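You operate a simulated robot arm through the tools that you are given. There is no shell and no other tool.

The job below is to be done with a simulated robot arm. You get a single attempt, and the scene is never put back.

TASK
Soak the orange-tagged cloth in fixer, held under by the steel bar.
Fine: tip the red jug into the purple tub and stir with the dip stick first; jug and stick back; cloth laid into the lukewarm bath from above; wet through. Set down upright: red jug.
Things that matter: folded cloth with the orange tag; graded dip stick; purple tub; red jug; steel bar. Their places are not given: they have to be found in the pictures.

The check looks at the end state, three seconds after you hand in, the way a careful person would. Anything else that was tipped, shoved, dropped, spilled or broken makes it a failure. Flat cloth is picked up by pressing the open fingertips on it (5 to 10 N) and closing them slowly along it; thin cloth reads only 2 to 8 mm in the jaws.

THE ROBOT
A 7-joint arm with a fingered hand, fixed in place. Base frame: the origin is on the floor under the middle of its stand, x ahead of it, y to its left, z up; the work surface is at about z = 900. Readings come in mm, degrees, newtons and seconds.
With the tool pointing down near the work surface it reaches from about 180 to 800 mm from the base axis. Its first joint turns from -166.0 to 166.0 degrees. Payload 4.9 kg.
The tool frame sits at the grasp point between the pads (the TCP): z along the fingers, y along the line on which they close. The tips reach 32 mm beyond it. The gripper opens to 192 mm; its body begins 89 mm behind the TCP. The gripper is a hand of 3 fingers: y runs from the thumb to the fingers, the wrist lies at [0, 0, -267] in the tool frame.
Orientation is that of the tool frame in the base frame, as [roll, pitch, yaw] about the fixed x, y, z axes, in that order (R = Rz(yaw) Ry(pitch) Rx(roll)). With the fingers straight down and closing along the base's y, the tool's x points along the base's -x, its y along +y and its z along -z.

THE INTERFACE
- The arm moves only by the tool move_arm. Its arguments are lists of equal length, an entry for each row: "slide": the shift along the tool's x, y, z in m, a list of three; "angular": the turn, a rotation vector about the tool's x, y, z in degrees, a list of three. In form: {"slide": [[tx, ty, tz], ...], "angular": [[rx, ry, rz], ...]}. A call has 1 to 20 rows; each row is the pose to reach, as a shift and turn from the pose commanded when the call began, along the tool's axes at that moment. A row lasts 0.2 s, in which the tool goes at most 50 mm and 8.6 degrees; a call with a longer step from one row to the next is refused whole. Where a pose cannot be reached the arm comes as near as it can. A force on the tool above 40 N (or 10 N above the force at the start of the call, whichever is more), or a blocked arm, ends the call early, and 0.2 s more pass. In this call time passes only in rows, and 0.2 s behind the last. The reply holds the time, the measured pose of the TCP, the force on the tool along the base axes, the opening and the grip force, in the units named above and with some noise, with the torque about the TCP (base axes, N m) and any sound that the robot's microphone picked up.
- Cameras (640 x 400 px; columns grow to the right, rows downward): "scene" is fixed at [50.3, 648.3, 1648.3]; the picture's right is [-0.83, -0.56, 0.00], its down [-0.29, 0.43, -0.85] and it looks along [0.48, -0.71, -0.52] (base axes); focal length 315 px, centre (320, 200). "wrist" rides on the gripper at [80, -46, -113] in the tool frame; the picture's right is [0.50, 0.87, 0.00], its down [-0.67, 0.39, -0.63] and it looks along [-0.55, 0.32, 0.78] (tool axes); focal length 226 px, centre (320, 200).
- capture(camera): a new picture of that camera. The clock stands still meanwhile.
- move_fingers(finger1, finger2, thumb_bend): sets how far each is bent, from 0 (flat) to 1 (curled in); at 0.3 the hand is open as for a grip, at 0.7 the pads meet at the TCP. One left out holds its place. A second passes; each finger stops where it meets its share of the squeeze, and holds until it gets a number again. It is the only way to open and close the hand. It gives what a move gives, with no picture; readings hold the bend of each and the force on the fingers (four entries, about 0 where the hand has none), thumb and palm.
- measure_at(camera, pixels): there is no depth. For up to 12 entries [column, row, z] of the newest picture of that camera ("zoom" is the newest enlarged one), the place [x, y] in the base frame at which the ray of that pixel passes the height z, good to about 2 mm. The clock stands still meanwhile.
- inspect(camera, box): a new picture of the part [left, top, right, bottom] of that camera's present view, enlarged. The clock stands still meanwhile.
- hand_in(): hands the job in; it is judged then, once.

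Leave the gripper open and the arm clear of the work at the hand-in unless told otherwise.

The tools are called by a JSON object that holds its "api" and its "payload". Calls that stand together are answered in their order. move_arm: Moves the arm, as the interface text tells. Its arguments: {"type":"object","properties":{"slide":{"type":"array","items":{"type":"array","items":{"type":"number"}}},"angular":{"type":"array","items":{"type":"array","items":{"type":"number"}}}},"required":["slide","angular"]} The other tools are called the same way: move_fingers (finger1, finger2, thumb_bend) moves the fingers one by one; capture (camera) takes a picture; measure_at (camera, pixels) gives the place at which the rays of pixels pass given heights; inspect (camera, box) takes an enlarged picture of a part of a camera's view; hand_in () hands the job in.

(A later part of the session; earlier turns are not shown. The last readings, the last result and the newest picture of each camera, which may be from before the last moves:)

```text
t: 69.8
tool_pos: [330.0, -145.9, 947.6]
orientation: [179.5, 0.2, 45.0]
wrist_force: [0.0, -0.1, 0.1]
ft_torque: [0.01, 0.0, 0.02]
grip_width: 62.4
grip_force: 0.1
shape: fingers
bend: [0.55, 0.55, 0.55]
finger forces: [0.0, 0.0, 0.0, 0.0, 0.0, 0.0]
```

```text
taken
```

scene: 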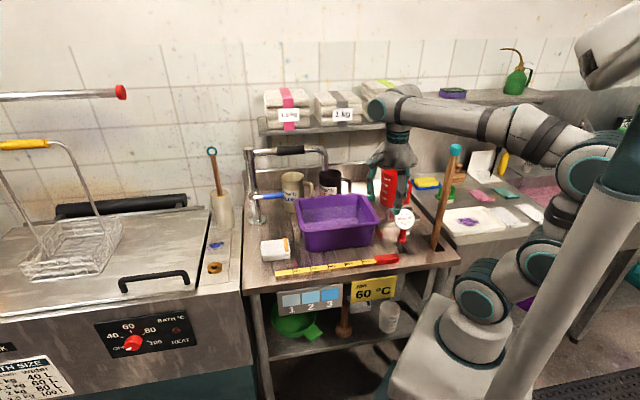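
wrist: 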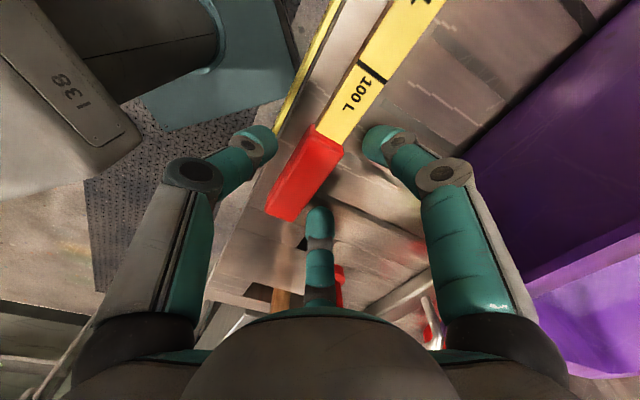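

The fingers are free, and the handle is still between them. I'll close evenly.

{"api": "move_fingers", "payload": {"finger1": 0.61, "finger2": 0.61, "thumb_bend": 0.61}}

{"api": "move_fingers", "payload": {"finger1": 0.65, "finger2": 0.65, "thumb_bend": 0.65}}

{"api": "capture", "payload": {"camera": "wrist"}}

```text
t: 70.8
tool_pos: [331.5, -145.6, 948.2]
orientation: [179.5, 0.3, 45.0]
wrist_force: [0.4, 0.0, -0.1]
ft_torque: [-0.05, -0.02, 0.01]
grip_width: 39.2
grip_force: 0.7
shape: fingers
bend: [0.61, 0.61, 0.61]
finger forces: [0.4, 0.0, 0.0, 0.0, 0.2, 0.1]
```

```text
t: 71.8
tool_pos: [330.4, -145.7, 947.6]
orientation: [179.5, 0.3, 45.1]
wrist_force: [-0.3, -0.6, 0.8]
ft_torque: [0.01, 0.02, 0.03]
grip_width: 34.8
grip_force: 6.0
shape: fingers
bend: [0.62, 0.63, 0.62]
finger forces: [2.7, 2.5, 0.0, 0.0, 5.3, 0.0]
```

```text
taken
```

wrist: 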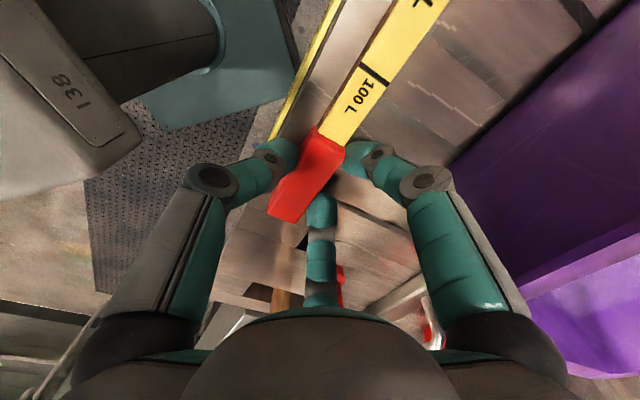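

All three touch the handle: thumb 5.3 N, fingers 2.6 N each. I'll squeeze more firmly.

{"api": "move_fingers", "payload": {"finger1": 0.8, "finger2": 0.8, "thumb_bend": 0.8}}

{"api": "capture", "payload": {"camera": "wrist"}}

```text
t: 72.8
tool_pos: [330.0, -145.9, 947.5]
orientation: [179.5, 0.4, 45.0]
wrist_force: [0.1, -0.6, -1.0]
ft_torque: [-0.01, -0.04, -0.01]
grip_width: 27.9
grip_force: 26.5
shape: fingers
bend: [0.65, 0.65, 0.66]
finger forces: [13.3, 13.5, 0.0, 0.0, 26.9, 0.1]
```

```text
taken
```

wrist: 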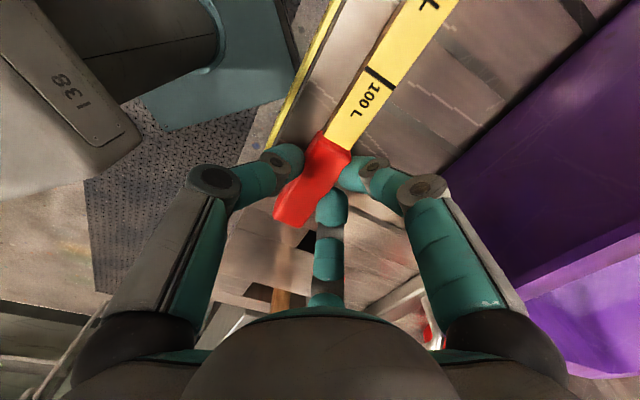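

The hold is firm: thumb 27 N, fingers 13 N each. I'll lift 50 mm and look at how the stick hangs.

{"api": "move_arm", "payload": {"slide": [[0, 0, -0.006], [0, 0, -0.016], [0, 0, -0.033], [0, 0, -0.05]], "angular": [[0, 0, 0], [0, 0, 0], [0, 0, 0], [0, 0, 0]]}}

{"api": "inspect", "payload": {"camera": "scene", "box": [250, 180, 430, 300]}}

{"api": "capture", "payload": {"camera": "wrist"}}

```text
t: 73.8
tool_pos: [331.5, -145.2, 997.2]
orientation: [179.5, 0.4, 45.0]
wrist_force: [-0.3, 1.0, -0.9]
ft_torque: [-0.04, 0.06, 0.01]
grip_width: 28.0
grip_force: 26.8
shape: fingers
bend: [0.65, 0.65, 0.66]
finger forces: [12.8, 13.7, 0.1, 0.0, 26.7, 0.0]
```

```text
3.33 times, centred on (340, 240) of scene
```

zoom: 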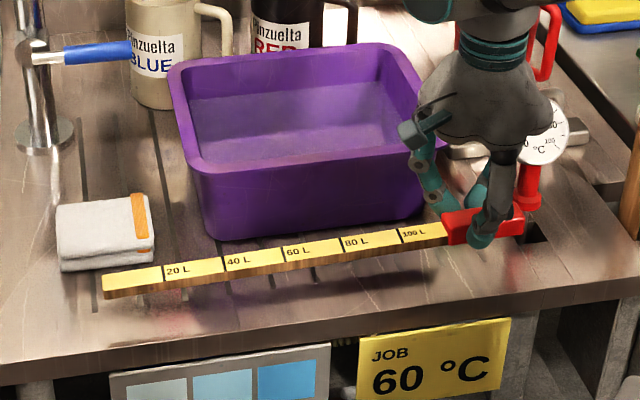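

```text
taken
```

wrist: 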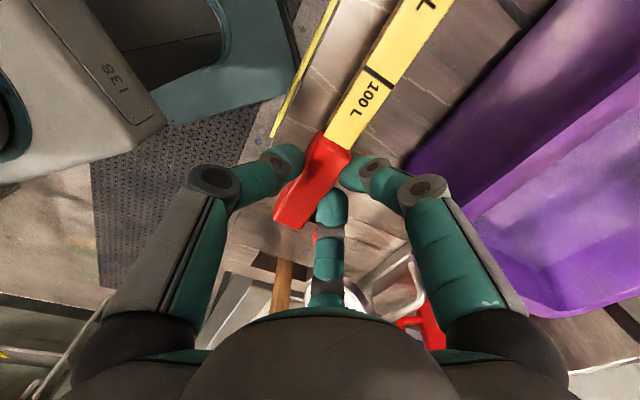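

The stick is lifted and hangs level, about 1 N. I'll raise it to z 1340, move it over toward the tub, then tip its blade down 50° so its end comes above the tub's middle.

{"api": "move_arm", "payload": {"slide": [[-0.0088, 0, -0.038], [-0.0177, 0, -0.076], [-0.0265, 0, -0.114], [-0.0353, 0, -0.152], [-0.0442, 0, -0.19], [-0.053, 0, -0.228], [-0.0618, 0, -0.266], [-0.0707, 0, -0.304], [-0.0795, 0, -0.343], [-0.0795, 0.0307, -0.343], [-0.0795, 0.0613, -0.343], [-0.0795, 0.092, -0.343], [-0.0795, 0.1227, -0.343], [-0.0795, 0.1533, -0.343], [-0.0795, 0.184, -0.343], [-0.0795, 0.184, -0.343], [-0.0795, 0.184, -0.343]], "angular": [[0, 0, 0], [0, 0, 0], [0, 0, 0], [0, 0, 0], [0, 0, 0], [0, 0, 0], [0, 0, 0], [0, 0, 0], [0, 0, 0], [0, 0, 0], [0, -7.14, 0], [0, -14.29, 0], [0, -21.43, 0], [0, -28.57, 0], [0, -35.71, 0], [0, -42.86, 0], [0, -50, 0]]}}

{"api": "capture", "payload": {"camera": "scene"}}

{"api": "capture", "payload": {"camera": "wrist"}}

```text
t: 77.3
tool_pos: [403.5, -328.2, 1343.2]
orientation: [179.2, 50.4, 44.4]
wrist_force: [-0.1, 0.5, 0.1]
ft_torque: [0.02, -0.04, 0.01]
grip_width: 27.9
grip_force: 26.3
shape: fingers
bend: [0.65, 0.65, 0.65]
finger forces: [12.8, 13.6, 0.0, 0.1, 26.4, 0.0]
```

```text
taken
```

scene: 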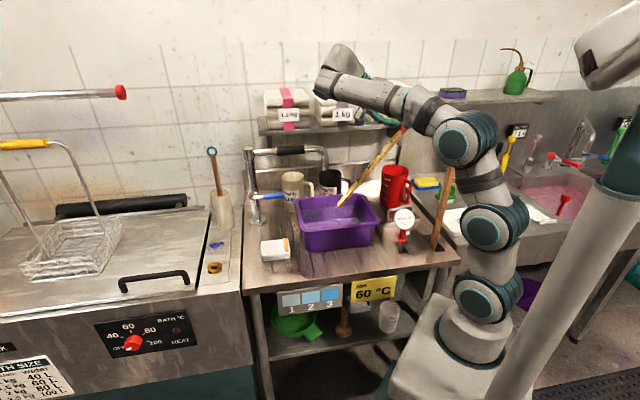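

```text
taken
```

wrist: 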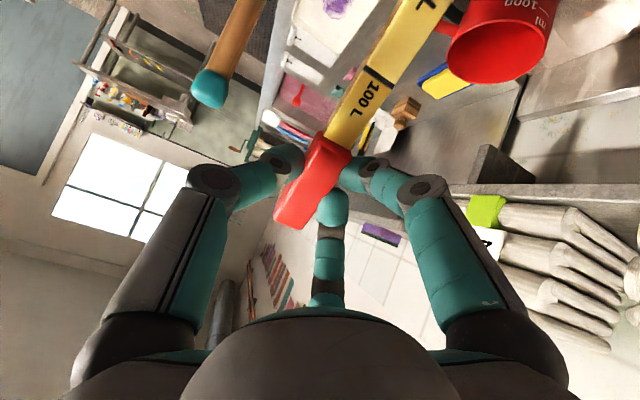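

The blade end shows at about (338,206), just above the tub's middle as planned. I'll zoom in to check it and the liquid level.

{"api": "inspect", "payload": {"camera": "scene", "box": [280, 170, 400, 260]}}

```text
4.44 times, centred on (340, 215) of scene
```

zoom: 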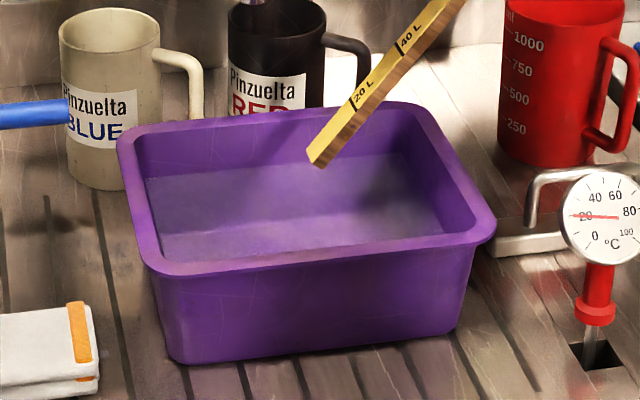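

{"api": "measure_at", "payload": {"camera": "scene", "pixels": [[324.3, 207.6, 930], [324.3, 207.6, 945], [324.3, 207.6, 960], [324.3, 207.6, 975], [302, 211, 945], [302, 211, 960], [355, 204.5, 945], [355, 204.5, 960], [306, 228, 960], [367, 224, 960]]}}

```text
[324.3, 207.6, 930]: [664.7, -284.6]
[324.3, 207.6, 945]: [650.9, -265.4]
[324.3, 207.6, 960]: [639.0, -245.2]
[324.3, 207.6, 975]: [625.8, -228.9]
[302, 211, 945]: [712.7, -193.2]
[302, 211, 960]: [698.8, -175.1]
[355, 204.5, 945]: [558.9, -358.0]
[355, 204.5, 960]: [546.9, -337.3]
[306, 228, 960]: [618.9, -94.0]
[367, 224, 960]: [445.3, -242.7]
```

The end is over the tub and the liquid surface is near z ≈ 978 (rim 1010). I'll lower the stick's end to about z 935, well above the floor, and stir one full loop.

{"api": "move_arm", "payload": {"slide": [[0.0153, 0, 0.0129], [0.0306, 0, 0.0257], [0.046, 0, 0.0386], [0.0613, 0.002, 0.0514], [0.083, 0.004, 0.0566], [0.0975, 0.004, 0.0394], [0.112, 0.004, 0.0222], [0.1081, 0.02, 0.0268], [0.0975, 0.0317, 0.0394], [0.083, 0.036, 0.0566], [0.0686, 0.0317, 0.0739], [0.058, 0.02, 0.0865], [0.0541, 0.004, 0.0911], [0.058, -0.012, 0.0865], [0.0686, -0.0237, 0.0739], [0.083, -0.028, 0.0566], [0.0975, -0.0237, 0.0394], [0.1081, -0.012, 0.0268], [0.112, 0.004, 0.0222]], "angular": [[0, 0, 0], [0, 0, 0], [0, 0, 0], [0, 0, 0], [0, 0, 0], [0, 0, 0], [0, 0, 0], [0, 0, 0], [0, 0, 0], [0, 0, 0], [0, 0, 0], [0, 0, 0], [0, 0, 0], [0, 0, 0], [0, 0, 0], [0, 0, 0], [0, 0, 0], [0, 0, 0], [0, 0, 0]]}}

{"api": "inspect", "payload": {"camera": "scene", "box": [280, 150, 420, 260]}}

```text
t: 81.3
tool_pos: [446.3, -291.8, 1241.3]
orientation: [179.2, 50.4, 44.4]
wrist_force: [0.0, 0.1, -1.0]
ft_torque: [-0.03, 0.01, -0.01]
grip_width: 27.6
grip_force: 25.9
shape: fingers
bend: [0.65, 0.65, 0.65]
finger forces: [12.7, 13.5, 0.0, 0.1, 26.3, 0.0]
```

```text
3.64 times, centred on (350, 205) of scene
```

zoom: 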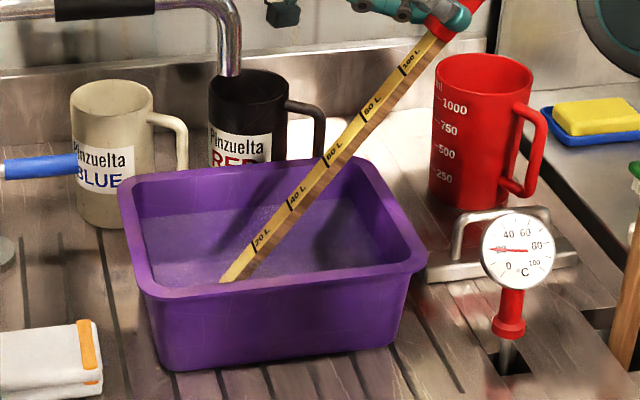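

The blade is in the liquid and clear of the walls. I'll stir about two more loops.

{"api": "move_arm", "payload": {"slide": [[-0.0039, 0.016, 0.0046], [-0.0145, 0.0277, 0.0172], [-0.029, 0.032, 0.0344], [-0.0434, 0.0277, 0.0517], [-0.054, 0.016, 0.0643], [-0.0579, 0, 0.0689], [-0.054, -0.016, 0.0643], [-0.0434, -0.0277, 0.0517], [-0.029, -0.032, 0.0344], [-0.0145, -0.0277, 0.0172], [-0.0039, -0.016, 0.0046], [0, 0, 0], [-0.0039, 0.016, 0.0046], [-0.0145, 0.0277, 0.0172], [-0.029, 0.032, 0.0344], [-0.0434, 0.0277, 0.0517], [-0.054, 0.016, 0.0643], [-0.0579, 0, 0.0689], [-0.054, -0.016, 0.0643], [-0.0434, -0.0277, 0.0517]], "angular": [[0, 0, 0], [0, 0, 0], [0, 0, 0], [0, 0, 0], [0, 0, 0], [0, 0, 0], [0, 0, 0], [0, 0, 0], [0, 0, 0], [0, 0, 0], [0, 0, 0], [0, 0, 0], [0, 0, 0], [0, 0, 0], [0, 0, 0], [0, 0, 0], [0, 0, 0], [0, 0, 0], [0, 0, 0], [0, 0, 0]]}}

{"api": "move_arm", "payload": {"slide": [[0.0144, -0.0043, -0.0173], [0.0289, 0, -0.0345], [0.0395, 0.0117, -0.0471], [0.0434, 0.0277, -0.0517], [0.0395, 0.0437, -0.0471], [0.0289, 0.0554, -0.0345], [0.0144, 0.0597, -0.0173], [0, 0.0554, 0], [-0.0106, 0.0437, 0.0126], [-0.0145, 0.0277, 0.0172], [-0.0106, 0.0117, 0.0126], [0, 0, 0], [0.0144, -0.0043, -0.0173], [0.0289, 0, -0.0345], [0.0395, 0.0117, -0.0471], [0.0434, 0.0277, -0.0517], [0.0289, 0.0277, -0.0345], [0.0144, 0.0277, -0.0173]], "angular": [[0, 0, 0], [0, 0, 0], [0, 0, 0], [0, 0, 0], [0, 0, 0], [0, 0, 0], [0, 0, 0], [0, 0, 0], [0, 0, 0], [0, 0, 0], [0, 0, 0], [0, 0, 0], [0, 0, 0], [0, 0, 0], [0, 0, 0], [0, 0, 0], [0, 0, 0], [0, 0, 0]]}}

{"api": "inspect", "payload": {"camera": "scene", "box": [280, 150, 420, 260]}}

```text
t: 85.5
tool_pos: [379.2, -321.6, 1243.4]
orientation: [179.2, 50.4, 44.4]
wrist_force: [-0.7, -0.5, -1.8]
ft_torque: [-0.02, 0.07, 0.02]
grip_width: 27.3
grip_force: 25.9
shape: fingers
bend: [0.65, 0.65, 0.65]
finger forces: [12.7, 13.6, 0.0, 0.0, 26.3, 0.0]
```

```text
t: 89.3
tool_pos: [414.2, -325.2, 1242.5]
orientation: [179.4, 50.4, 44.4]
wrist_force: [-0.6, -0.4, -0.5]
ft_torque: [0.0, 0.01, 0.02]
grip_width: 27.4
grip_force: 26.7
shape: fingers
bend: [0.65, 0.65, 0.65]
finger forces: [12.7, 13.5, 0.1, 0.1, 26.2, 0.0]
```

```text
3.64 times, centred on (350, 205) of scene
```

zoom: 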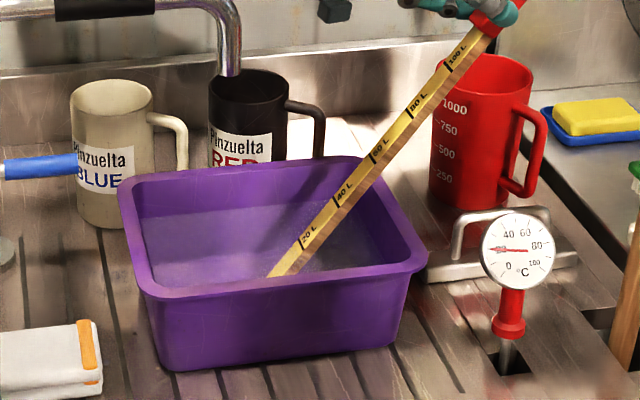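

The stick has made over three loops. I'll add one more round of stirring so it mixes well.

{"api": "move_arm", "payload": {"slide": [[0.0145, 0, -0.0172], [0.0251, 0.016, -0.0298], [0.0145, 0.0277, -0.0172], [0, 0.032, 0], [-0.0144, 0.0277, 0.0173], [-0.025, 0.016, 0.0299], [-0.0289, 0, 0.0345], [-0.025, -0.016, 0.0299], [-0.0144, -0.0277, 0.0173], [0, -0.032, 0], [0.0145, -0.0277, -0.0172], [0.0251, -0.016, -0.0298], [0.029, 0, -0.0344], [0.0251, 0.016, -0.0298], [0.0145, 0.0277, -0.0172], [0, 0.032, 0], [-0.0144, 0.0277, 0.0173], [-0.025, 0.016, 0.0299], [-0.0144, 0, 0.0172], [0, 0, 0]], "angular": [[0, 0, 0], [0, 0, 0], [0, 0, 0], [0, 0, 0], [0, 0, 0], [0, 0, 0], [0, 0, 0], [0, 0, 0], [0, 0, 0], [0, 0, 0], [0, 0, 0], [0, 0, 0], [0, 0, 0], [0, 0, 0], [0, 0, 0], [0, 0, 0], [0, 0, 0], [0, 0, 0], [0, 0, 0], [0, 0, 0]]}}

```text
t: 93.5
tool_pos: [413.9, -325.4, 1242.9]
orientation: [179.4, 50.4, 44.5]
wrist_force: [-0.1, 0.8, 0.1]
ft_torque: [-0.06, 0.04, 0.0]
grip_width: 27.3
grip_force: 27.0
shape: fingers
bend: [0.65, 0.65, 0.65]
finger forces: [12.6, 13.6, 0.0, 0.0, 26.2, 0.0]
```

Stirring is done. I'll raise the stick's end above the rim over the tub and hold it there a few seconds so it drips off.

{"api": "move_arm", "payload": {"slide": [[-0.0153, 0, -0.0129], [-0.0306, 0, -0.0257], [-0.046, 0, -0.0386], [-0.0613, 0, -0.0514], [-0.0766, 0, -0.0643], [-0.0843, 0, -0.0707], [-0.0843, 0, -0.0707], [-0.0843, 0, -0.0707], [-0.0843, 0, -0.0707], [-0.0843, 0, -0.0707], [-0.0843, 0, -0.0707], [-0.0843, 0, -0.0707], [-0.0843, 0, -0.0707], [-0.0843, 0, -0.0707], [-0.0843, 0, -0.0707], [-0.0843, 0, -0.0707], [-0.0843, 0, -0.0707], [-0.0843, 0, -0.0707]], "angular": [[0, 0, 0], [0, 0, 0], [0, 0, 0], [0, 0, 0], [0, 0, 0], [0, 0, 0], [0, 0, 0], [0, 0, 0], [0, 0, 0], [0, 0, 0], [0, 0, 0], [0, 0, 0], [0, 0, 0], [0, 0, 0], [0, 0, 0], [0, 0, 0], [0, 0, 0], [0, 0, 0]]}}

{"api": "inspect", "payload": {"camera": "scene", "box": [280, 150, 420, 260]}}

```text
t: 97.3
tool_pos: [415.7, -323.2, 1351.4]
orientation: [179.3, 50.3, 44.4]
wrist_force: [0.3, -0.1, -0.7]
ft_torque: [-0.01, 0.03, 0.04]
grip_width: 27.1
grip_force: 26.2
shape: fingers
bend: [0.65, 0.65, 0.65]
finger forces: [12.6, 13.6, 0.1, 0.0, 26.0, 0.0]
```

```text
3.64 times, centred on (350, 205) of scene
```

zoom: 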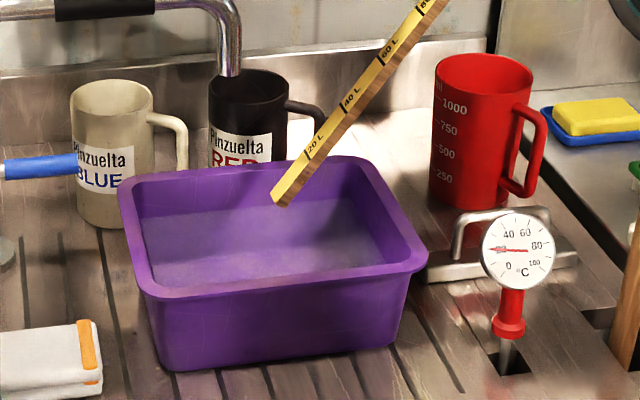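

No drip is visible. I'll level the stick again and bring it back above its place by the bench front, still at z ≈ 1340.

{"api": "move_arm", "payload": {"slide": [[0.0057, -0.0204, -0.0051], [0.0115, -0.0409, -0.0102], [0.0172, -0.0613, -0.0153], [0.0229, -0.0818, -0.0204], [0.0287, -0.1022, -0.0255], [0.0344, -0.1227, -0.0306], [0.0401, -0.1431, -0.0357], [0.0459, -0.1636, -0.0408], [0.0516, -0.184, -0.0459]], "angular": [[0, 7.14, 0], [0, 14.29, 0], [0, 21.43, 0], [0, 28.57, 0], [0, 35.71, 0], [0, 42.86, 0], [0, 50, 0], [0, 50, 0], [0, 50, 0]]}}

{"api": "capture", "payload": {"camera": "scene"}}

```text
t: 99.3
tool_pos: [332.9, -145.1, 1342.1]
orientation: [179.4, 0.3, 45.0]
wrist_force: [1.0, 0.6, -1.6]
ft_torque: [-0.06, 0.07, -0.02]
grip_width: 27.1
grip_force: 25.9
shape: fingers
bend: [0.65, 0.65, 0.65]
finger forces: [12.2, 13.8, 0.0, 0.0, 26.1, 0.1]
```

```text
taken
```

scene: 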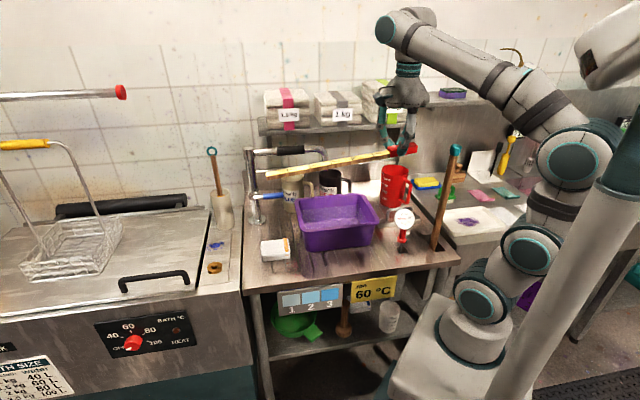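

Back over its place. The blade end shows at about (267,174), lower than level, so the stick may have sagged a few degrees in the grip. I'll zoom to check.

{"api": "inspect", "payload": {"camera": "scene", "box": [255, 110, 425, 210]}}

{"api": "capture", "payload": {"camera": "wrist"}}

```text
3.76 times, centred on (340, 160) of scene
```

zoom: 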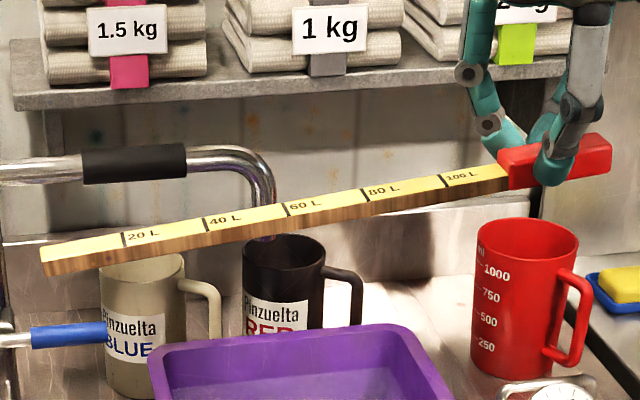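

```text
taken
```

wrist: 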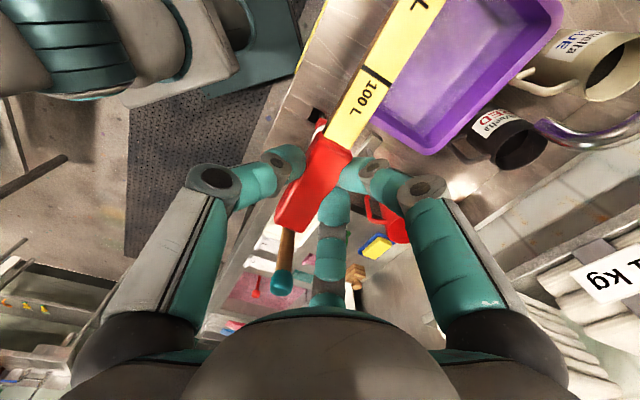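

The stick has sagged about 4–5° in the grip (blade end low). I'll tilt the hand 4.5° the other way so it's level, and descend to z ≈ 962.

{"api": "move_arm", "payload": {"slide": [[-0.0002, -0.0001, 0.0345], [-0.0004, -0.0003, 0.069], [-0.0006, -0.0004, 0.1036], [-0.0008, -0.0005, 0.1381], [-0.001, -0.0006, 0.1726], [-0.0012, -0.0008, 0.2071], [-0.0013, -0.0009, 0.2416], [-0.0015, -0.001, 0.2762], [-0.0017, -0.0012, 0.3107], [-0.0019, -0.0013, 0.3452], [-0.0021, -0.0014, 0.38]], "angular": [[0, 2, 0], [0, 4.5, 0], [0, 4.5, 0], [0, 4.5, 0], [0, 4.5, 0], [0, 4.5, 0], [0, 4.5, 0], [0, 4.5, 0], [0, 4.5, 0], [0, 4.5, 0], [0, 4.5, 0]]}}

{"api": "inspect", "payload": {"camera": "scene", "box": [255, 200, 425, 300]}}

```text
t: 101.8
tool_pos: [330.8, -149.6, 962.2]
orientation: [179.5, -4.2, 45.1]
wrist_force: [-0.3, -0.4, -0.6]
ft_torque: [-0.06, 0.06, 0.01]
grip_width: 27.0
grip_force: 25.7
shape: fingers
bend: [0.65, 0.65, 0.65]
finger forces: [12.0, 13.8, 0.0, 0.1, 25.9, 0.0]
```

```text
3.76 times, centred on (340, 250) of scene
```

zoom: 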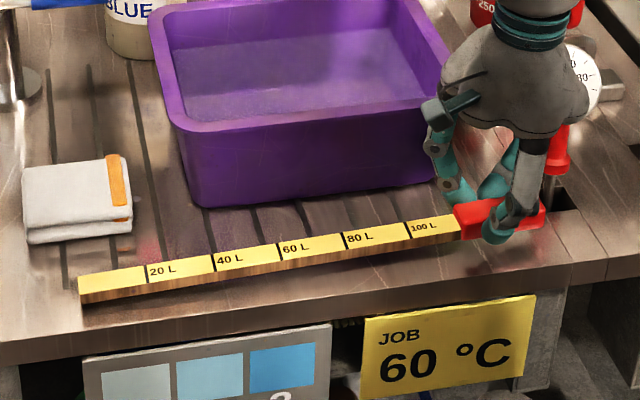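

It's about level now, roughly 12 mm above the bench. I'll lower in small steps with a 3 mm correction toward its old line.

{"api": "move_arm", "payload": {"slide": [[0.001, -0.002, 0.004], [0.002, -0.003, 0.008], [0.002, -0.003, 0.011], [0.002, -0.003, 0.013]], "angular": [[0, 0, 0], [0, 0, 0], [0, 0, 0], [0, 0, 0]]}}

{"api": "inspect", "payload": {"camera": "scene", "box": [255, 200, 425, 300]}}

```text
t: 102.8
tool_pos: [330.4, -146.1, 948.3]
orientation: [179.5, -4.1, 45.1]
wrist_force: [0.3, 0.3, -2.0]
ft_torque: [0.0, 0.02, 0.03]
grip_width: 26.8
grip_force: 25.8
shape: fingers
bend: [0.65, 0.65, 0.65]
finger forces: [12.5, 13.6, 0.1, 0.0, 26.1, 0.0]
```

```text
3.76 times, centred on (340, 250) of scene
```

zoom: 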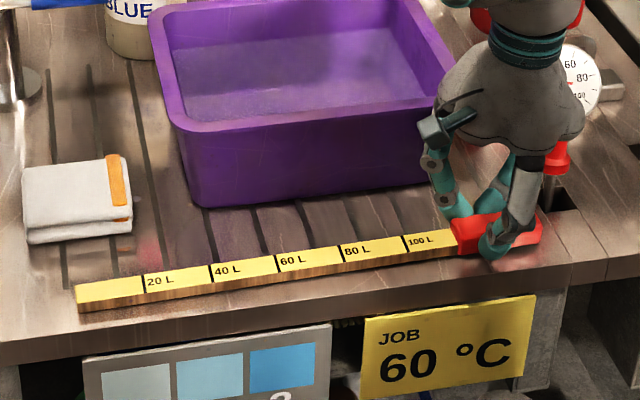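

No touch yet. A further 2–4 mm, checking force.

{"api": "move_arm", "payload": {"slide": [[0, 0, 0.001], [0, 0, 0.0025]], "angular": [[0, 0, 0], [0, 0, 0]]}}

```text
t: 103.3
tool_pos: [329.7, -144.2, 945.3]
orientation: [179.5, -4.3, 45.0]
wrist_force: [0.2, 0.1, -0.6]
ft_torque: [0.0, -0.01, 0.0]
grip_width: 26.8
grip_force: 25.9
shape: fingers
bend: [0.65, 0.65, 0.65]
finger forces: [12.7, 13.5, 0.0, 0.0, 26.2, 0.0]
```

{"api": "move_arm", "payload": {"slide": [[0, 0, 0.0015], [0, 0, 0.003]], "angular": [[0, 0, 0], [0, 0, 0]]}}

{"api": "inspect", "payload": {"camera": "scene", "box": [340, 225, 420, 285]}}

```text
t: 104.0
tool_pos: [331.3, -145.6, 942.5]
orientation: [179.5, -4.2, 45.2]
wrist_force: [-5.4, -0.2, 14.1]
ft_torque: [0.16, 0.23, 0.05]
grip_width: 26.8
grip_force: 30.0
shape: fingers
bend: [0.65, 0.65, 0.64]
finger forces: [13.4, 14.3, 0.1, 0.1, 32.0, 0.0]
```

```text
6.67 times, centred on (380, 255) of scene
```

zoom: 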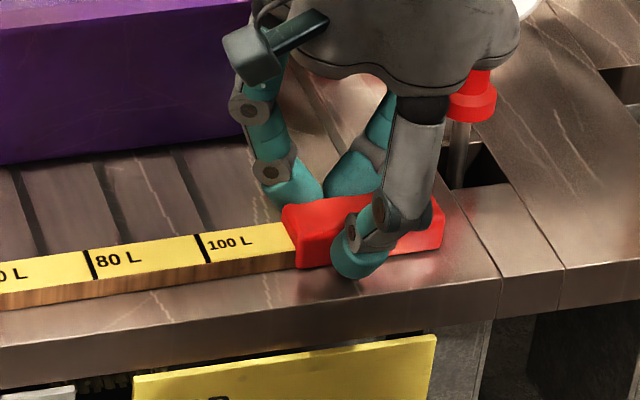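

It has touched down (14 N up). I'll open slightly, then rise before opening further.

{"api": "move_fingers", "payload": {"finger1": 0.6, "finger2": 0.6, "thumb_bend": 0.6}}

{"api": "move_arm", "payload": {"slide": [[0, 0, -0.005], [0, 0, -0.012]], "angular": [[0, 0, 0], [0, 0, 0]]}}

{"api": "move_fingers", "payload": {"finger1": 0.55, "finger2": 0.55, "thumb_bend": 0.55}}

{"api": "inspect", "payload": {"camera": "scene", "box": [255, 200, 425, 300]}}

{"api": "capture", "payload": {"camera": "wrist"}}

```text
t: 105.0
tool_pos: [330.8, -146.2, 943.1]
orientation: [179.6, -4.2, 45.1]
wrist_force: [0.6, -0.2, 2.4]
ft_torque: [-0.08, 0.0, 0.03]
grip_width: 41.3
grip_force: 1.5
shape: fingers
bend: [0.6, 0.61, 0.6]
finger forces: [0.0, 3.0, 0.0, 0.0, 0.0, 0.1]
```

```text
t: 105.5
tool_pos: [330.2, -146.2, 953.7]
orientation: [179.5, -4.2, 44.9]
wrist_force: [-0.4, -0.3, 0.0]
ft_torque: [0.0, -0.03, 0.02]
grip_width: 41.5
grip_force: 0.0
shape: fingers
bend: [0.6, 0.6, 0.6]
finger forces: [0.0, 0.0, 0.0, 0.0, 0.0, 0.0]
```

```text
t: 106.5
tool_pos: [331.5, -146.8, 954.8]
orientation: [179.4, -4.2, 45.0]
wrist_force: [-0.1, -0.5, -0.2]
ft_torque: [0.0, -0.02, 0.01]
grip_width: 62.3
grip_force: 0.1
shape: fingers
bend: [0.55, 0.55, 0.55]
finger forces: [0.0, 0.1, 0.1, 0.0, 0.0, 0.0]
```

```text
3.76 times, centred on (340, 250) of scene
```

zoom: 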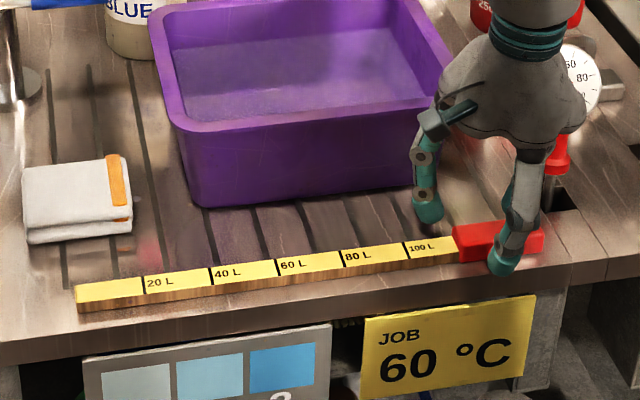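

```text
taken
```

wrist: 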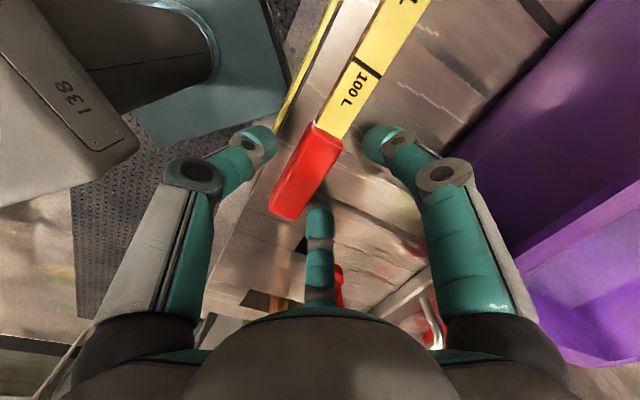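

The stick lies back in its old place, released. I'll rise, straighten the hand, and then go to the orange-tagged cloth at about (668,25).

{"api": "move_arm", "payload": {"slide": [[0.0027, 0.0004, -0.0368], [0.0054, 0.0008, -0.0735], [0.0081, 0.0012, -0.1103], [0.0108, 0.0016, -0.147], [0.0135, 0.0019, -0.1838], [0.0162, 0.0023, -0.2205], [0.0189, 0.0027, -0.2573], [0.0216, 0.0031, -0.294]], "angular": [[0, 0, 0], [0, 0, 0], [0, -0.7, 0], [0, -1.4, 0], [0, -2.1, 0], [0, -2.8, 0], [0, -3.5, 0], [0, -4.2, 0]]}}

{"api": "move_arm", "payload": {"slide": [[0.03, 0.0097, 0], [0.06, 0.0195, 0], [0.09, 0.0292, 0], [0.12, 0.0389, 0], [0.15, 0.0486, 0], [0.18, 0.0584, 0], [0.21, 0.0681, 0], [0.24, 0.0778, 0], [0.27, 0.0875, 0], [0.3, 0.0973, 0], [0.33, 0.107, 0], [0.36, 0.1167, 0]], "angular": [[0, 0, -7.5], [0, 0, -15], [0, 0, -22.5], [0, 0, -30], [0, 0, -37.5], [0, 0, -45], [0, 0, -52.5], [0, 0, -60], [0, 0, -67.5], [0, 0, -75], [0, 0, -82.5], [0, 0, -90]]}}

{"api": "capture", "payload": {"camera": "wrist"}}

{"api": "capture", "payload": {"camera": "scene"}}

```text
t: 108.3
tool_pos: [331.3, -147.2, 1248.2]
orientation: [179.7, 0.2, 45.0]
wrist_force: [0.2, 0.6, -0.3]
ft_torque: [-0.01, -0.02, 0.0]
grip_width: 62.6
grip_force: 0.1
shape: fingers
bend: [0.55, 0.55, 0.55]
finger forces: [0.0, 0.0, 0.0, 0.1, 0.1, 0.0]
```

```text
t: 111.0
tool_pos: [667.5, 25.4, 1251.0]
orientation: [180.0, 0.5, 135.1]
wrist_force: [-0.8, -0.3, 1.3]
ft_torque: [0.0, -0.04, -0.03]
grip_width: 62.7
grip_force: 0.1
shape: fingers
bend: [0.55, 0.55, 0.55]
finger forces: [0.1, 0.0, 0.0, 0.1, 0.0, 0.1]
```

```text
taken
```

wrist: 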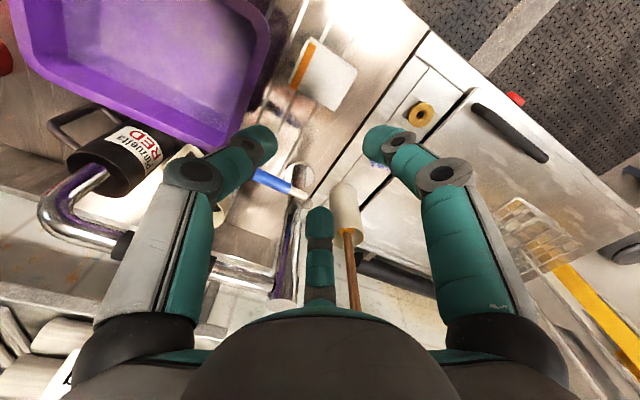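

```text
taken
```

scene: 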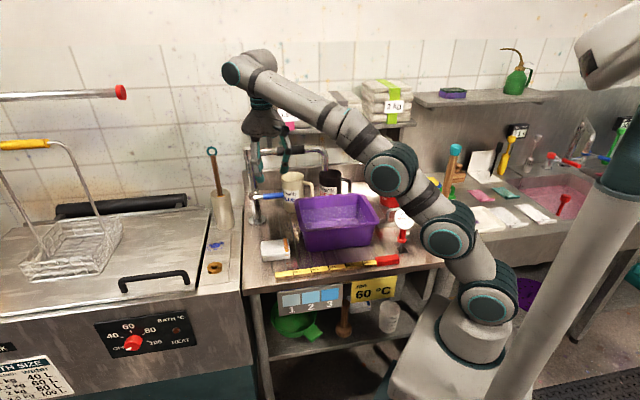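

The cloth with its orange tag is seen at about (322,75). I'll zoom and measure its corners.

{"api": "inspect", "payload": {"camera": "wrist", "box": [270, 30, 370, 120]}}

{"api": "inspect", "payload": {"camera": "scene", "box": [250, 225, 310, 275]}}

```text
4.44 times, centred on (320, 75) of wrist
```

zoom: 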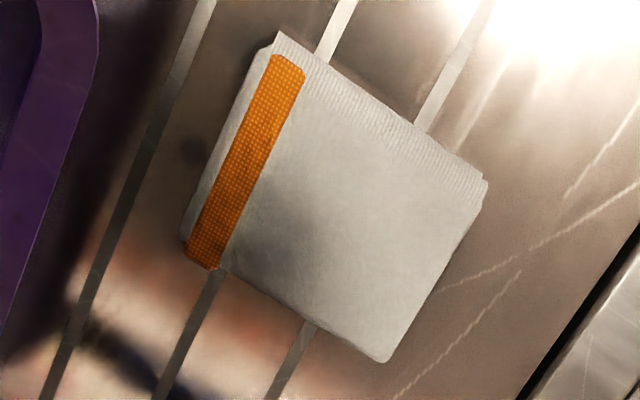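

```text
8.00 times, centred on (280, 250) of scene
```

zoom: 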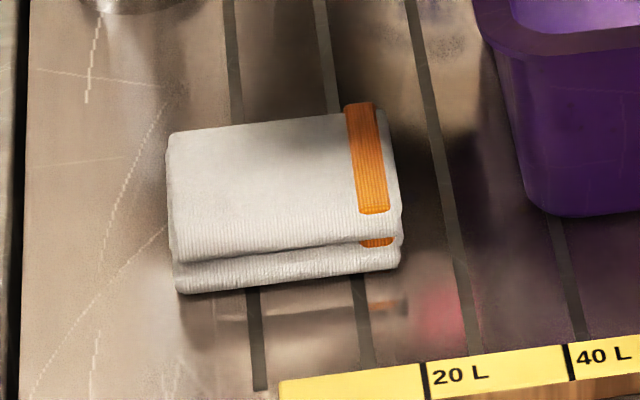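

{"api": "measure_at", "payload": {"camera": "wrist", "pixels": [[309.2, 37.2, 920], [357.8, 70, 920], [333.5, 111.5, 920], [289.6, 89, 920], [322, 77, 920], [322, 77, 925]]}}

{"api": "measure_at", "payload": {"camera": "scene", "pixels": [[262, 261.5, 900], [290.5, 258.5, 900], [261.5, 258, 920], [290, 254.5, 920], [261, 242, 920], [288, 239.5, 920], [261, 242, 926], [288, 239.5, 926]]}}

```text
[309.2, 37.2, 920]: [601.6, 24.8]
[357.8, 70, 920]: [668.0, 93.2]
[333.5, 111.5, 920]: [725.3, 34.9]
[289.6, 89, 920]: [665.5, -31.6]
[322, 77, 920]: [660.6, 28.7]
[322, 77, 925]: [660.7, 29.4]
```

```text
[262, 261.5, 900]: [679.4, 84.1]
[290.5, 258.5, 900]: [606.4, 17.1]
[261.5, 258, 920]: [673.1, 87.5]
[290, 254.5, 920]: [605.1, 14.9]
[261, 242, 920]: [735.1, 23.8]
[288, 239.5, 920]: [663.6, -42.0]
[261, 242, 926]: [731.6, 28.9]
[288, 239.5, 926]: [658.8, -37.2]
```

The cloth is about 95 × 83 mm, centred at (664,30), with its top near z 921. I'll descend over its centre to z 985 with the fingertips about 60 mm apart.

{"api": "move_arm", "payload": {"slide": [[0.0007, 0.0001, 0.0333], [0.0014, 0.0002, 0.0665], [0.0021, 0.0002, 0.0998], [0.0028, 0.0003, 0.133], [0.0034, 0.0004, 0.1663], [0.0041, 0.0005, 0.1995], [0.0048, 0.0005, 0.2328], [0.0055, 0.0006, 0.266]], "angular": [[0, 0, 0], [0, 0, 0], [0, 0, 0], [0, 0, 0], [0, 0, 0], [0, 0, 0], [0, 0, 0], [0, 0, 0]]}}

{"api": "capture", "payload": {"camera": "wrist"}}

{"api": "inspect", "payload": {"camera": "scene", "box": [220, 180, 340, 280]}}

```text
t: 112.8
tool_pos: [666.6, 28.3, 986.6]
orientation: [179.9, 0.5, 135.0]
wrist_force: [-0.1, -0.4, 0.4]
ft_torque: [-0.02, 0.01, 0.01]
grip_width: 62.7
grip_force: 0.1
shape: fingers
bend: [0.55, 0.55, 0.55]
finger forces: [0.1, 0.0, 0.0, 0.1, 0.0, 0.0]
```

```text
taken
```

wrist: 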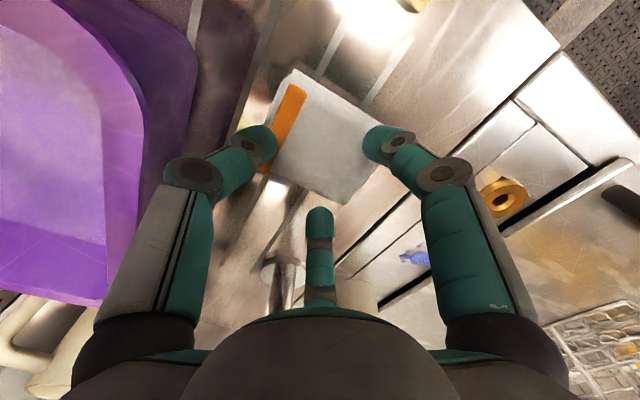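

```text
4.00 times, centred on (280, 230) of scene
```

zoom: 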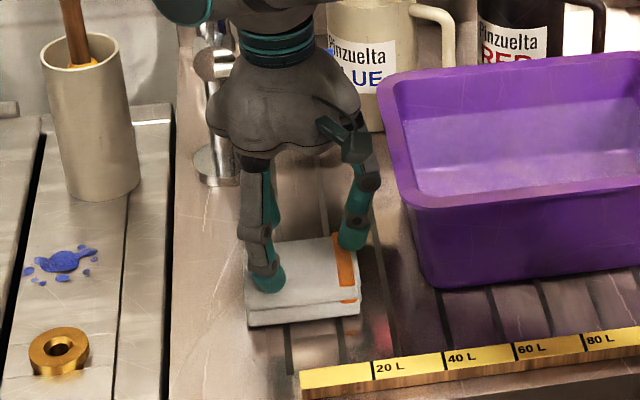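

The fingertips are over the cloth, the thumb near the tag end. I'll go down to z ≈ 967 and then by small steps until 5–10 N.

{"api": "move_arm", "payload": {"slide": [[0, 0, 0.008], [0, 0, 0.015], [0, 0, 0.019]], "angular": [[0, 0, 0], [0, 0, 0], [0, 0, 0]]}}

{"api": "move_arm", "payload": {"slide": [[0, 0, 0.0015], [0, 0, 0.003]], "angular": [[0, 0, 0], [0, 0, 0]]}}

```text
t: 113.4
tool_pos: [669.2, 29.0, 977.8]
orientation: [179.5, 1.1, 135.1]
wrist_force: [-1.3, 0.2, 5.6]
ft_torque: [0.09, 0.21, 0.02]
grip_width: 62.7
grip_force: 2.5
shape: fingers
bend: [0.55, 0.55, 0.55]
finger forces: [3.4, 0.0, 0.0, 0.1, 2.3, 0.0]
stopped in row 3: the force on the tool passed its limit at 46 N (the readings are from after the stop); the commanded pose is now the measured one
```

```text
t: 114.0
tool_pos: [669.1, 27.3, 978.5]
orientation: [179.4, 1.1, 134.9]
wrist_force: [-4.3, 2.0, 25.3]
ft_torque: [0.03, 0.94, -0.14]
grip_width: 62.7
grip_force: 12.8
shape: fingers
bend: [0.55, 0.55, 0.55]
finger forces: [10.3, 0.0, 0.0, 0.1, 15.8, 0.0]
```

Contact is at z ≈ 978, 25 N in total, on finger 1 and the thumb; that's more than needed. I'll ease up about 2 mm to get 5–10 N.

{"api": "move_arm", "payload": {"slide": [[0, 0, -0.002]], "angular": [[0, 0, 0]]}}

{"api": "inspect", "payload": {"camera": "scene", "box": [240, 200, 320, 280]}}

```text
t: 114.4
tool_pos: [669.7, 28.5, 979.5]
orientation: [179.5, 1.0, 135.0]
wrist_force: [-1.5, 0.2, 25.3]
ft_torque: [0.19, 0.7, 0.05]
grip_width: 62.7
grip_force: 12.4
shape: fingers
bend: [0.55, 0.55, 0.55]
finger forces: [12.6, 0.0, 0.1, 0.0, 12.1, 0.0]
```

```text
5.00 times, centred on (280, 240) of scene
```

zoom: 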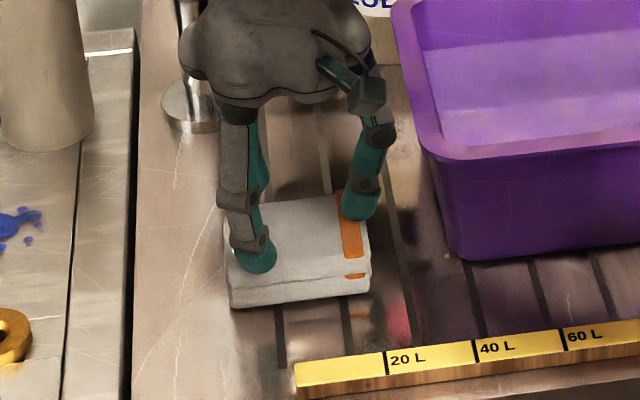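

Finger 2 isn't loaded: it's at the cloth's rear edge. I'll lift 8 mm, shift 7 mm toward the bench front so all three tips are on the cloth, and narrow the fingers a bit.

{"api": "move_arm", "payload": {"slide": [[0, 0, -0.008], [0.007, 0, -0.008]], "angular": [[0, 0, 0], [0, 0, 0]]}}

{"api": "move_fingers", "payload": {"finger1": 0.58, "finger2": 0.58, "thumb_bend": 0.58}}

{"api": "capture", "payload": {"camera": "wrist"}}

```text
t: 115.0
tool_pos: [662.4, 33.2, 982.0]
orientation: [179.6, 0.7, 134.9]
wrist_force: [-0.4, -0.4, 0.0]
ft_torque: [-0.02, 0.01, -0.03]
grip_width: 62.5
grip_force: 0.0
shape: fingers
bend: [0.55, 0.55, 0.55]
finger forces: [0.1, 0.1, 0.0, 0.1, 0.0, 0.0]
```

```text
t: 116.0
tool_pos: [664.3, 32.1, 983.5]
orientation: [179.5, 0.9, 135.0]
wrist_force: [-0.6, -0.1, -0.3]
ft_torque: [0.0, 0.01, -0.03]
grip_width: 55.1
grip_force: 0.0
shape: fingers
bend: [0.57, 0.57, 0.57]
finger forces: [0.1, 0.0, 0.0, 0.1, 0.0, 0.1]
```

```text
taken
```

wrist: 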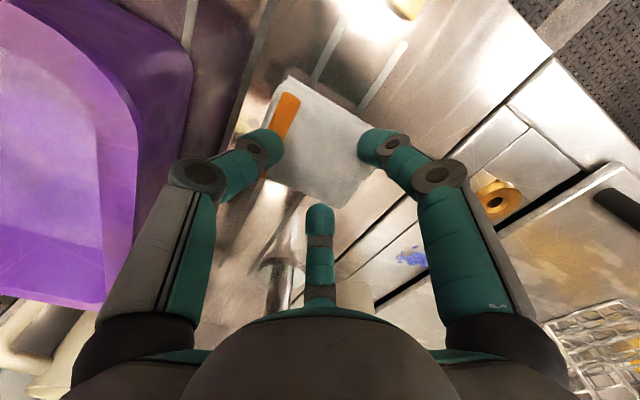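

All three tips are now over the cloth. I'll narrow slightly more and press down gently.

{"api": "move_fingers", "payload": {"finger1": 0.6, "finger2": 0.6, "thumb_bend": 0.6}}

{"api": "move_arm", "payload": {"slide": [[0, 0, 0.0015], [0, 0, 0.003], [0, 0, 0.004]], "angular": [[0, 0, 0], [0, 0, 0], [0, 0, 0]]}}

```text
t: 117.0
tool_pos: [663.7, 33.5, 984.0]
orientation: [179.6, 0.9, 134.9]
wrist_force: [-0.3, 0.0, 0.3]
ft_torque: [0.0, 0.0, 0.0]
grip_width: 42.4
grip_force: 0.0
shape: fingers
bend: [0.6, 0.6, 0.6]
finger forces: [0.0, 0.1, 0.1, 0.1, 0.0, 0.0]
```

```text
t: 117.8
tool_pos: [662.2, 34.3, 979.8]
orientation: [179.5, 0.9, 135.0]
wrist_force: [0.3, 0.2, 0.2]
ft_torque: [0.01, -0.03, 0.01]
grip_width: 42.6
grip_force: 0.0
shape: fingers
bend: [0.6, 0.6, 0.6]
finger forces: [0.0, 0.0, 0.0, 0.1, 0.0, 0.0]
```

{"api": "move_arm", "payload": {"slide": [[0, 0, 0.001], [0, 0, 0.0025]], "angular": [[0, 0, 0], [0, 0, 0]]}}

```text
t: 118.4
tool_pos: [662.2, 33.1, 976.9]
orientation: [179.6, 0.9, 134.9]
wrist_force: [0.2, -0.9, 0.3]
ft_torque: [0.01, 0.02, -0.03]
grip_width: 42.8
grip_force: 0.0
shape: fingers
bend: [0.6, 0.6, 0.6]
finger forces: [0.0, 0.1, 0.0, 0.0, 0.0, 0.1]
```

No contact yet at 977; I'll continue down in small steps.

{"api": "move_arm", "payload": {"slide": [[0, 0, 0.001], [0, 0, 0.002]], "angular": [[0, 0, 0], [0, 0, 0]]}}

{"api": "move_arm", "payload": {"slide": [[0, 0, 0.001], [0, 0, 0.002]], "angular": [[0, 0, 0], [0, 0, 0]]}}

```text
t: 119.0
tool_pos: [663.3, 34.9, 977.0]
orientation: [179.5, 1.0, 135.0]
wrist_force: [-0.8, 1.3, 4.7]
ft_torque: [0.21, 0.09, 0.02]
grip_width: 42.5
grip_force: 3.2
shape: fingers
bend: [0.6, 0.6, 0.6]
finger forces: [5.2, 0.0, 0.0, 0.0, 0.7, 0.0]
```

```text
t: 119.6
tool_pos: [662.5, 34.3, 977.0]
orientation: [179.3, 1.2, 134.9]
wrist_force: [-3.4, 1.3, 22.1]
ft_torque: [0.13, 0.6, -0.06]
grip_width: 42.7
grip_force: 11.0
shape: fingers
bend: [0.6, 0.6, 0.6]
finger forces: [11.4, 0.0, 0.1, 0.0, 11.7, 0.0]
```

Finger 2 is still unloaded because the hand leans about 1.2° the wrong way. I'll ease up, tilt the hand about 2.2° to level the tips, and press again.

{"api": "move_arm", "payload": {"slide": [[0, 0, -0.003], [0, 0, -0.003]], "angular": [[0, 0, 0], [1.6, 1.6, 0]]}}

{"api": "move_arm", "payload": {"slide": [[0, 0, 0.001], [0, 0, 0.002]], "angular": [[0, 0, 0], [0, 0, 0]]}}

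```text
t: 120.2
tool_pos: [663.9, 32.8, 977.1]
orientation: [-178.9, -0.5, 135.0]
wrist_force: [3.6, -0.7, 11.6]
ft_torque: [-0.07, -0.51, 0.0]
grip_width: 42.2
grip_force: 6.0
shape: fingers
bend: [0.6, 0.59, 0.6]
finger forces: [0.1, 11.6, 0.1, 0.0, 0.0, 0.0]
```

```text
t: 120.8
tool_pos: [663.4, 33.2, 976.8]
orientation: [-179.2, -0.6, 135.1]
wrist_force: [2.3, 0.2, 21.1]
ft_torque: [0.12, -0.52, 0.0]
grip_width: 41.6
grip_force: 10.3
shape: fingers
bend: [0.6, 0.59, 0.6]
finger forces: [5.5, 14.6, 0.0, 0.0, 0.0, 0.0]
```

Now finger 2 is loaded but not the thumb, so I overcorrected. I'll take back about 1° and ease the pressure.

{"api": "move_arm", "payload": {"slide": [[0, 0, -0.002], [0, 0, -0.002]], "angular": [[0, 0, 0], [-0.75, -0.75, 0]]}}

{"api": "move_arm", "payload": {"slide": [[0, 0, 0.0008], [0, 0, 0.0015]], "angular": [[0, 0, 0], [0, 0, 0]]}}

```text
t: 121.4
tool_pos: [662.2, 34.1, 976.5]
orientation: [-179.7, 0.0, 134.9]
wrist_force: [1.3, 1.2, 17.2]
ft_torque: [0.28, -0.23, -0.01]
grip_width: 41.7
grip_force: 8.4
shape: fingers
bend: [0.6, 0.6, 0.6]
finger forces: [9.3, 7.8, 0.0, 0.0, 0.0, 0.1]
```

```text
t: 122.0
tool_pos: [664.6, 33.1, 976.1]
orientation: [-179.7, 0.0, 135.0]
wrist_force: [-1.9, 2.6, 21.0]
ft_torque: [0.47, -0.02, 0.02]
grip_width: 41.7
grip_force: 9.9
shape: fingers
bend: [0.6, 0.6, 0.6]
finger forces: [13.5, 5.7, 0.1, 0.1, 1.7, 0.1]
```

All three tips touch now (13.5 / 5.7 / 1.7 N). I'll tilt a touch more toward the thumb and ease the pressure.

{"api": "move_arm", "payload": {"slide": [[0, 0, -0.0012], [0, 0, -0.0018]], "angular": [[-0.4, 0, 0], [-0.6, 0, 0]]}}

```text
t: 122.6
tool_pos: [664.4, 31.3, 975.6]
orientation: [179.8, 0.0, 135.0]
wrist_force: [-0.2, 1.0, 11.1]
ft_torque: [0.08, 0.03, 0.03]
grip_width: 41.3
grip_force: 5.6
shape: fingers
bend: [0.6, 0.6, 0.6]
finger forces: [4.3, 3.2, 0.0, 0.0, 3.4, 0.1]
```

Balanced now: 4.3 / 3.2 / 3.4 N, total 11 N. I'll close slowly along the cloth.

{"api": "move_fingers", "payload": {"finger1": 0.615, "finger2": 0.615, "thumb_bend": 0.615}}

{"api": "move_fingers", "payload": {"finger1": 0.63, "finger2": 0.63, "thumb_bend": 0.63}}

{"api": "inspect", "payload": {"camera": "scene", "box": [240, 200, 320, 280]}}

{"api": "capture", "payload": {"camera": "wrist"}}

```text
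t: 123.6
tool_pos: [663.5, 32.6, 976.6]
orientation: [179.7, 0.1, 134.9]
wrist_force: [-0.4, 0.1, -0.2]
ft_torque: [0.01, -0.02, -0.03]
grip_width: 38.1
grip_force: 0.0
shape: fingers
bend: [0.61, 0.61, 0.61]
finger forces: [0.1, 0.0, 0.1, 0.0, 0.0, 0.1]
```

```text
t: 124.6
tool_pos: [663.6, 33.6, 977.3]
orientation: [179.7, 0.2, 134.9]
wrist_force: [0.6, 0.0, 0.4]
ft_torque: [0.02, 0.0, -0.01]
grip_width: 30.2
grip_force: 0.1
shape: fingers
bend: [0.63, 0.63, 0.63]
finger forces: [0.0, 0.0, 0.0, 0.1, 0.1, 0.0]
```

```text
5.00 times, centred on (280, 240) of scene
```

zoom: 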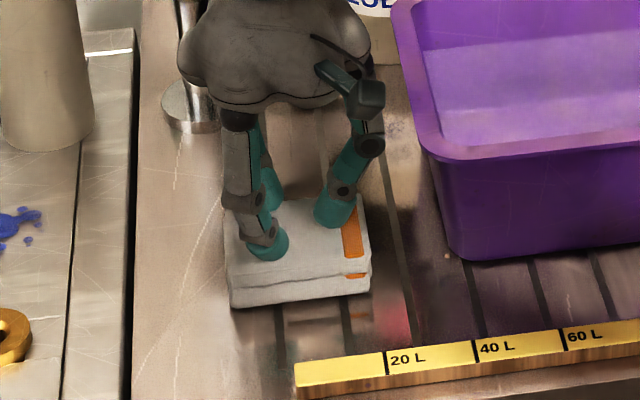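

```text
taken
```

wrist: 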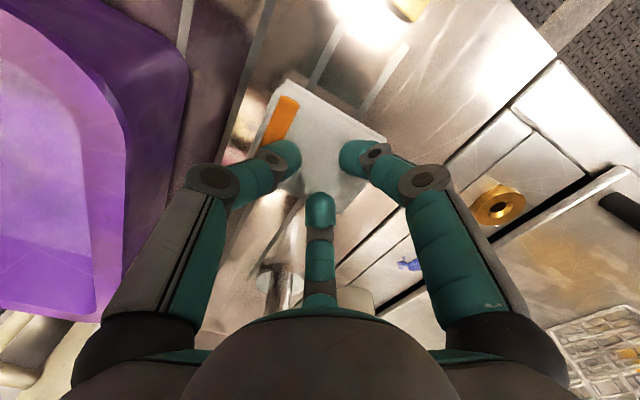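

While closing, the tips rise a little and lost contact. I'll re-press here and close in smaller alternating steps.

{"api": "move_arm", "payload": {"slide": [[0, 0, 0.0015], [0, 0, 0.003]], "angular": [[0, 0, 0], [0, 0, 0]]}}

```text
t: 125.2
tool_pos: [664.5, 33.8, 975.4]
orientation: [179.7, 0.1, 135.1]
wrist_force: [-0.4, -0.8, 5.3]
ft_torque: [-0.01, 0.09, 0.01]
grip_width: 29.8
grip_force: 2.4
shape: fingers
bend: [0.63, 0.63, 0.63]
finger forces: [1.4, 0.5, 0.0, 0.0, 2.6, 0.1]
```

{"api": "move_arm", "payload": {"slide": [[0, 0, 0.0008]], "angular": [[0, 0, 0]]}}

{"api": "move_fingers", "payload": {"finger1": 0.645, "finger2": 0.645, "thumb_bend": 0.645}}

{"api": "capture", "payload": {"camera": "wrist"}}

```text
t: 125.6
tool_pos: [664.1, 33.5, 974.9]
orientation: [179.5, 0.2, 135.0]
wrist_force: [-2.3, -0.8, 12.7]
ft_torque: [-0.08, 0.32, 0.02]
grip_width: 29.9
grip_force: 6.4
shape: fingers
bend: [0.63, 0.63, 0.63]
finger forces: [3.4, 1.0, 0.0, 0.0, 8.4, 0.0]
```

```text
t: 126.6
tool_pos: [662.8, 32.4, 974.5]
orientation: [179.7, 0.1, 134.9]
wrist_force: [-3.7, -2.9, 21.9]
ft_torque: [-0.34, 0.51, 0.05]
grip_width: 27.4
grip_force: 10.1
shape: fingers
bend: [0.64, 0.64, 0.64]
finger forces: [3.9, 0.3, 0.1, 0.0, 16.3, 0.0]
```

```text
taken
```

wrist: 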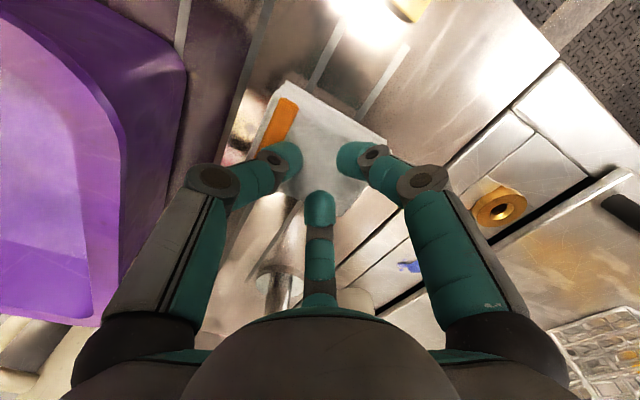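

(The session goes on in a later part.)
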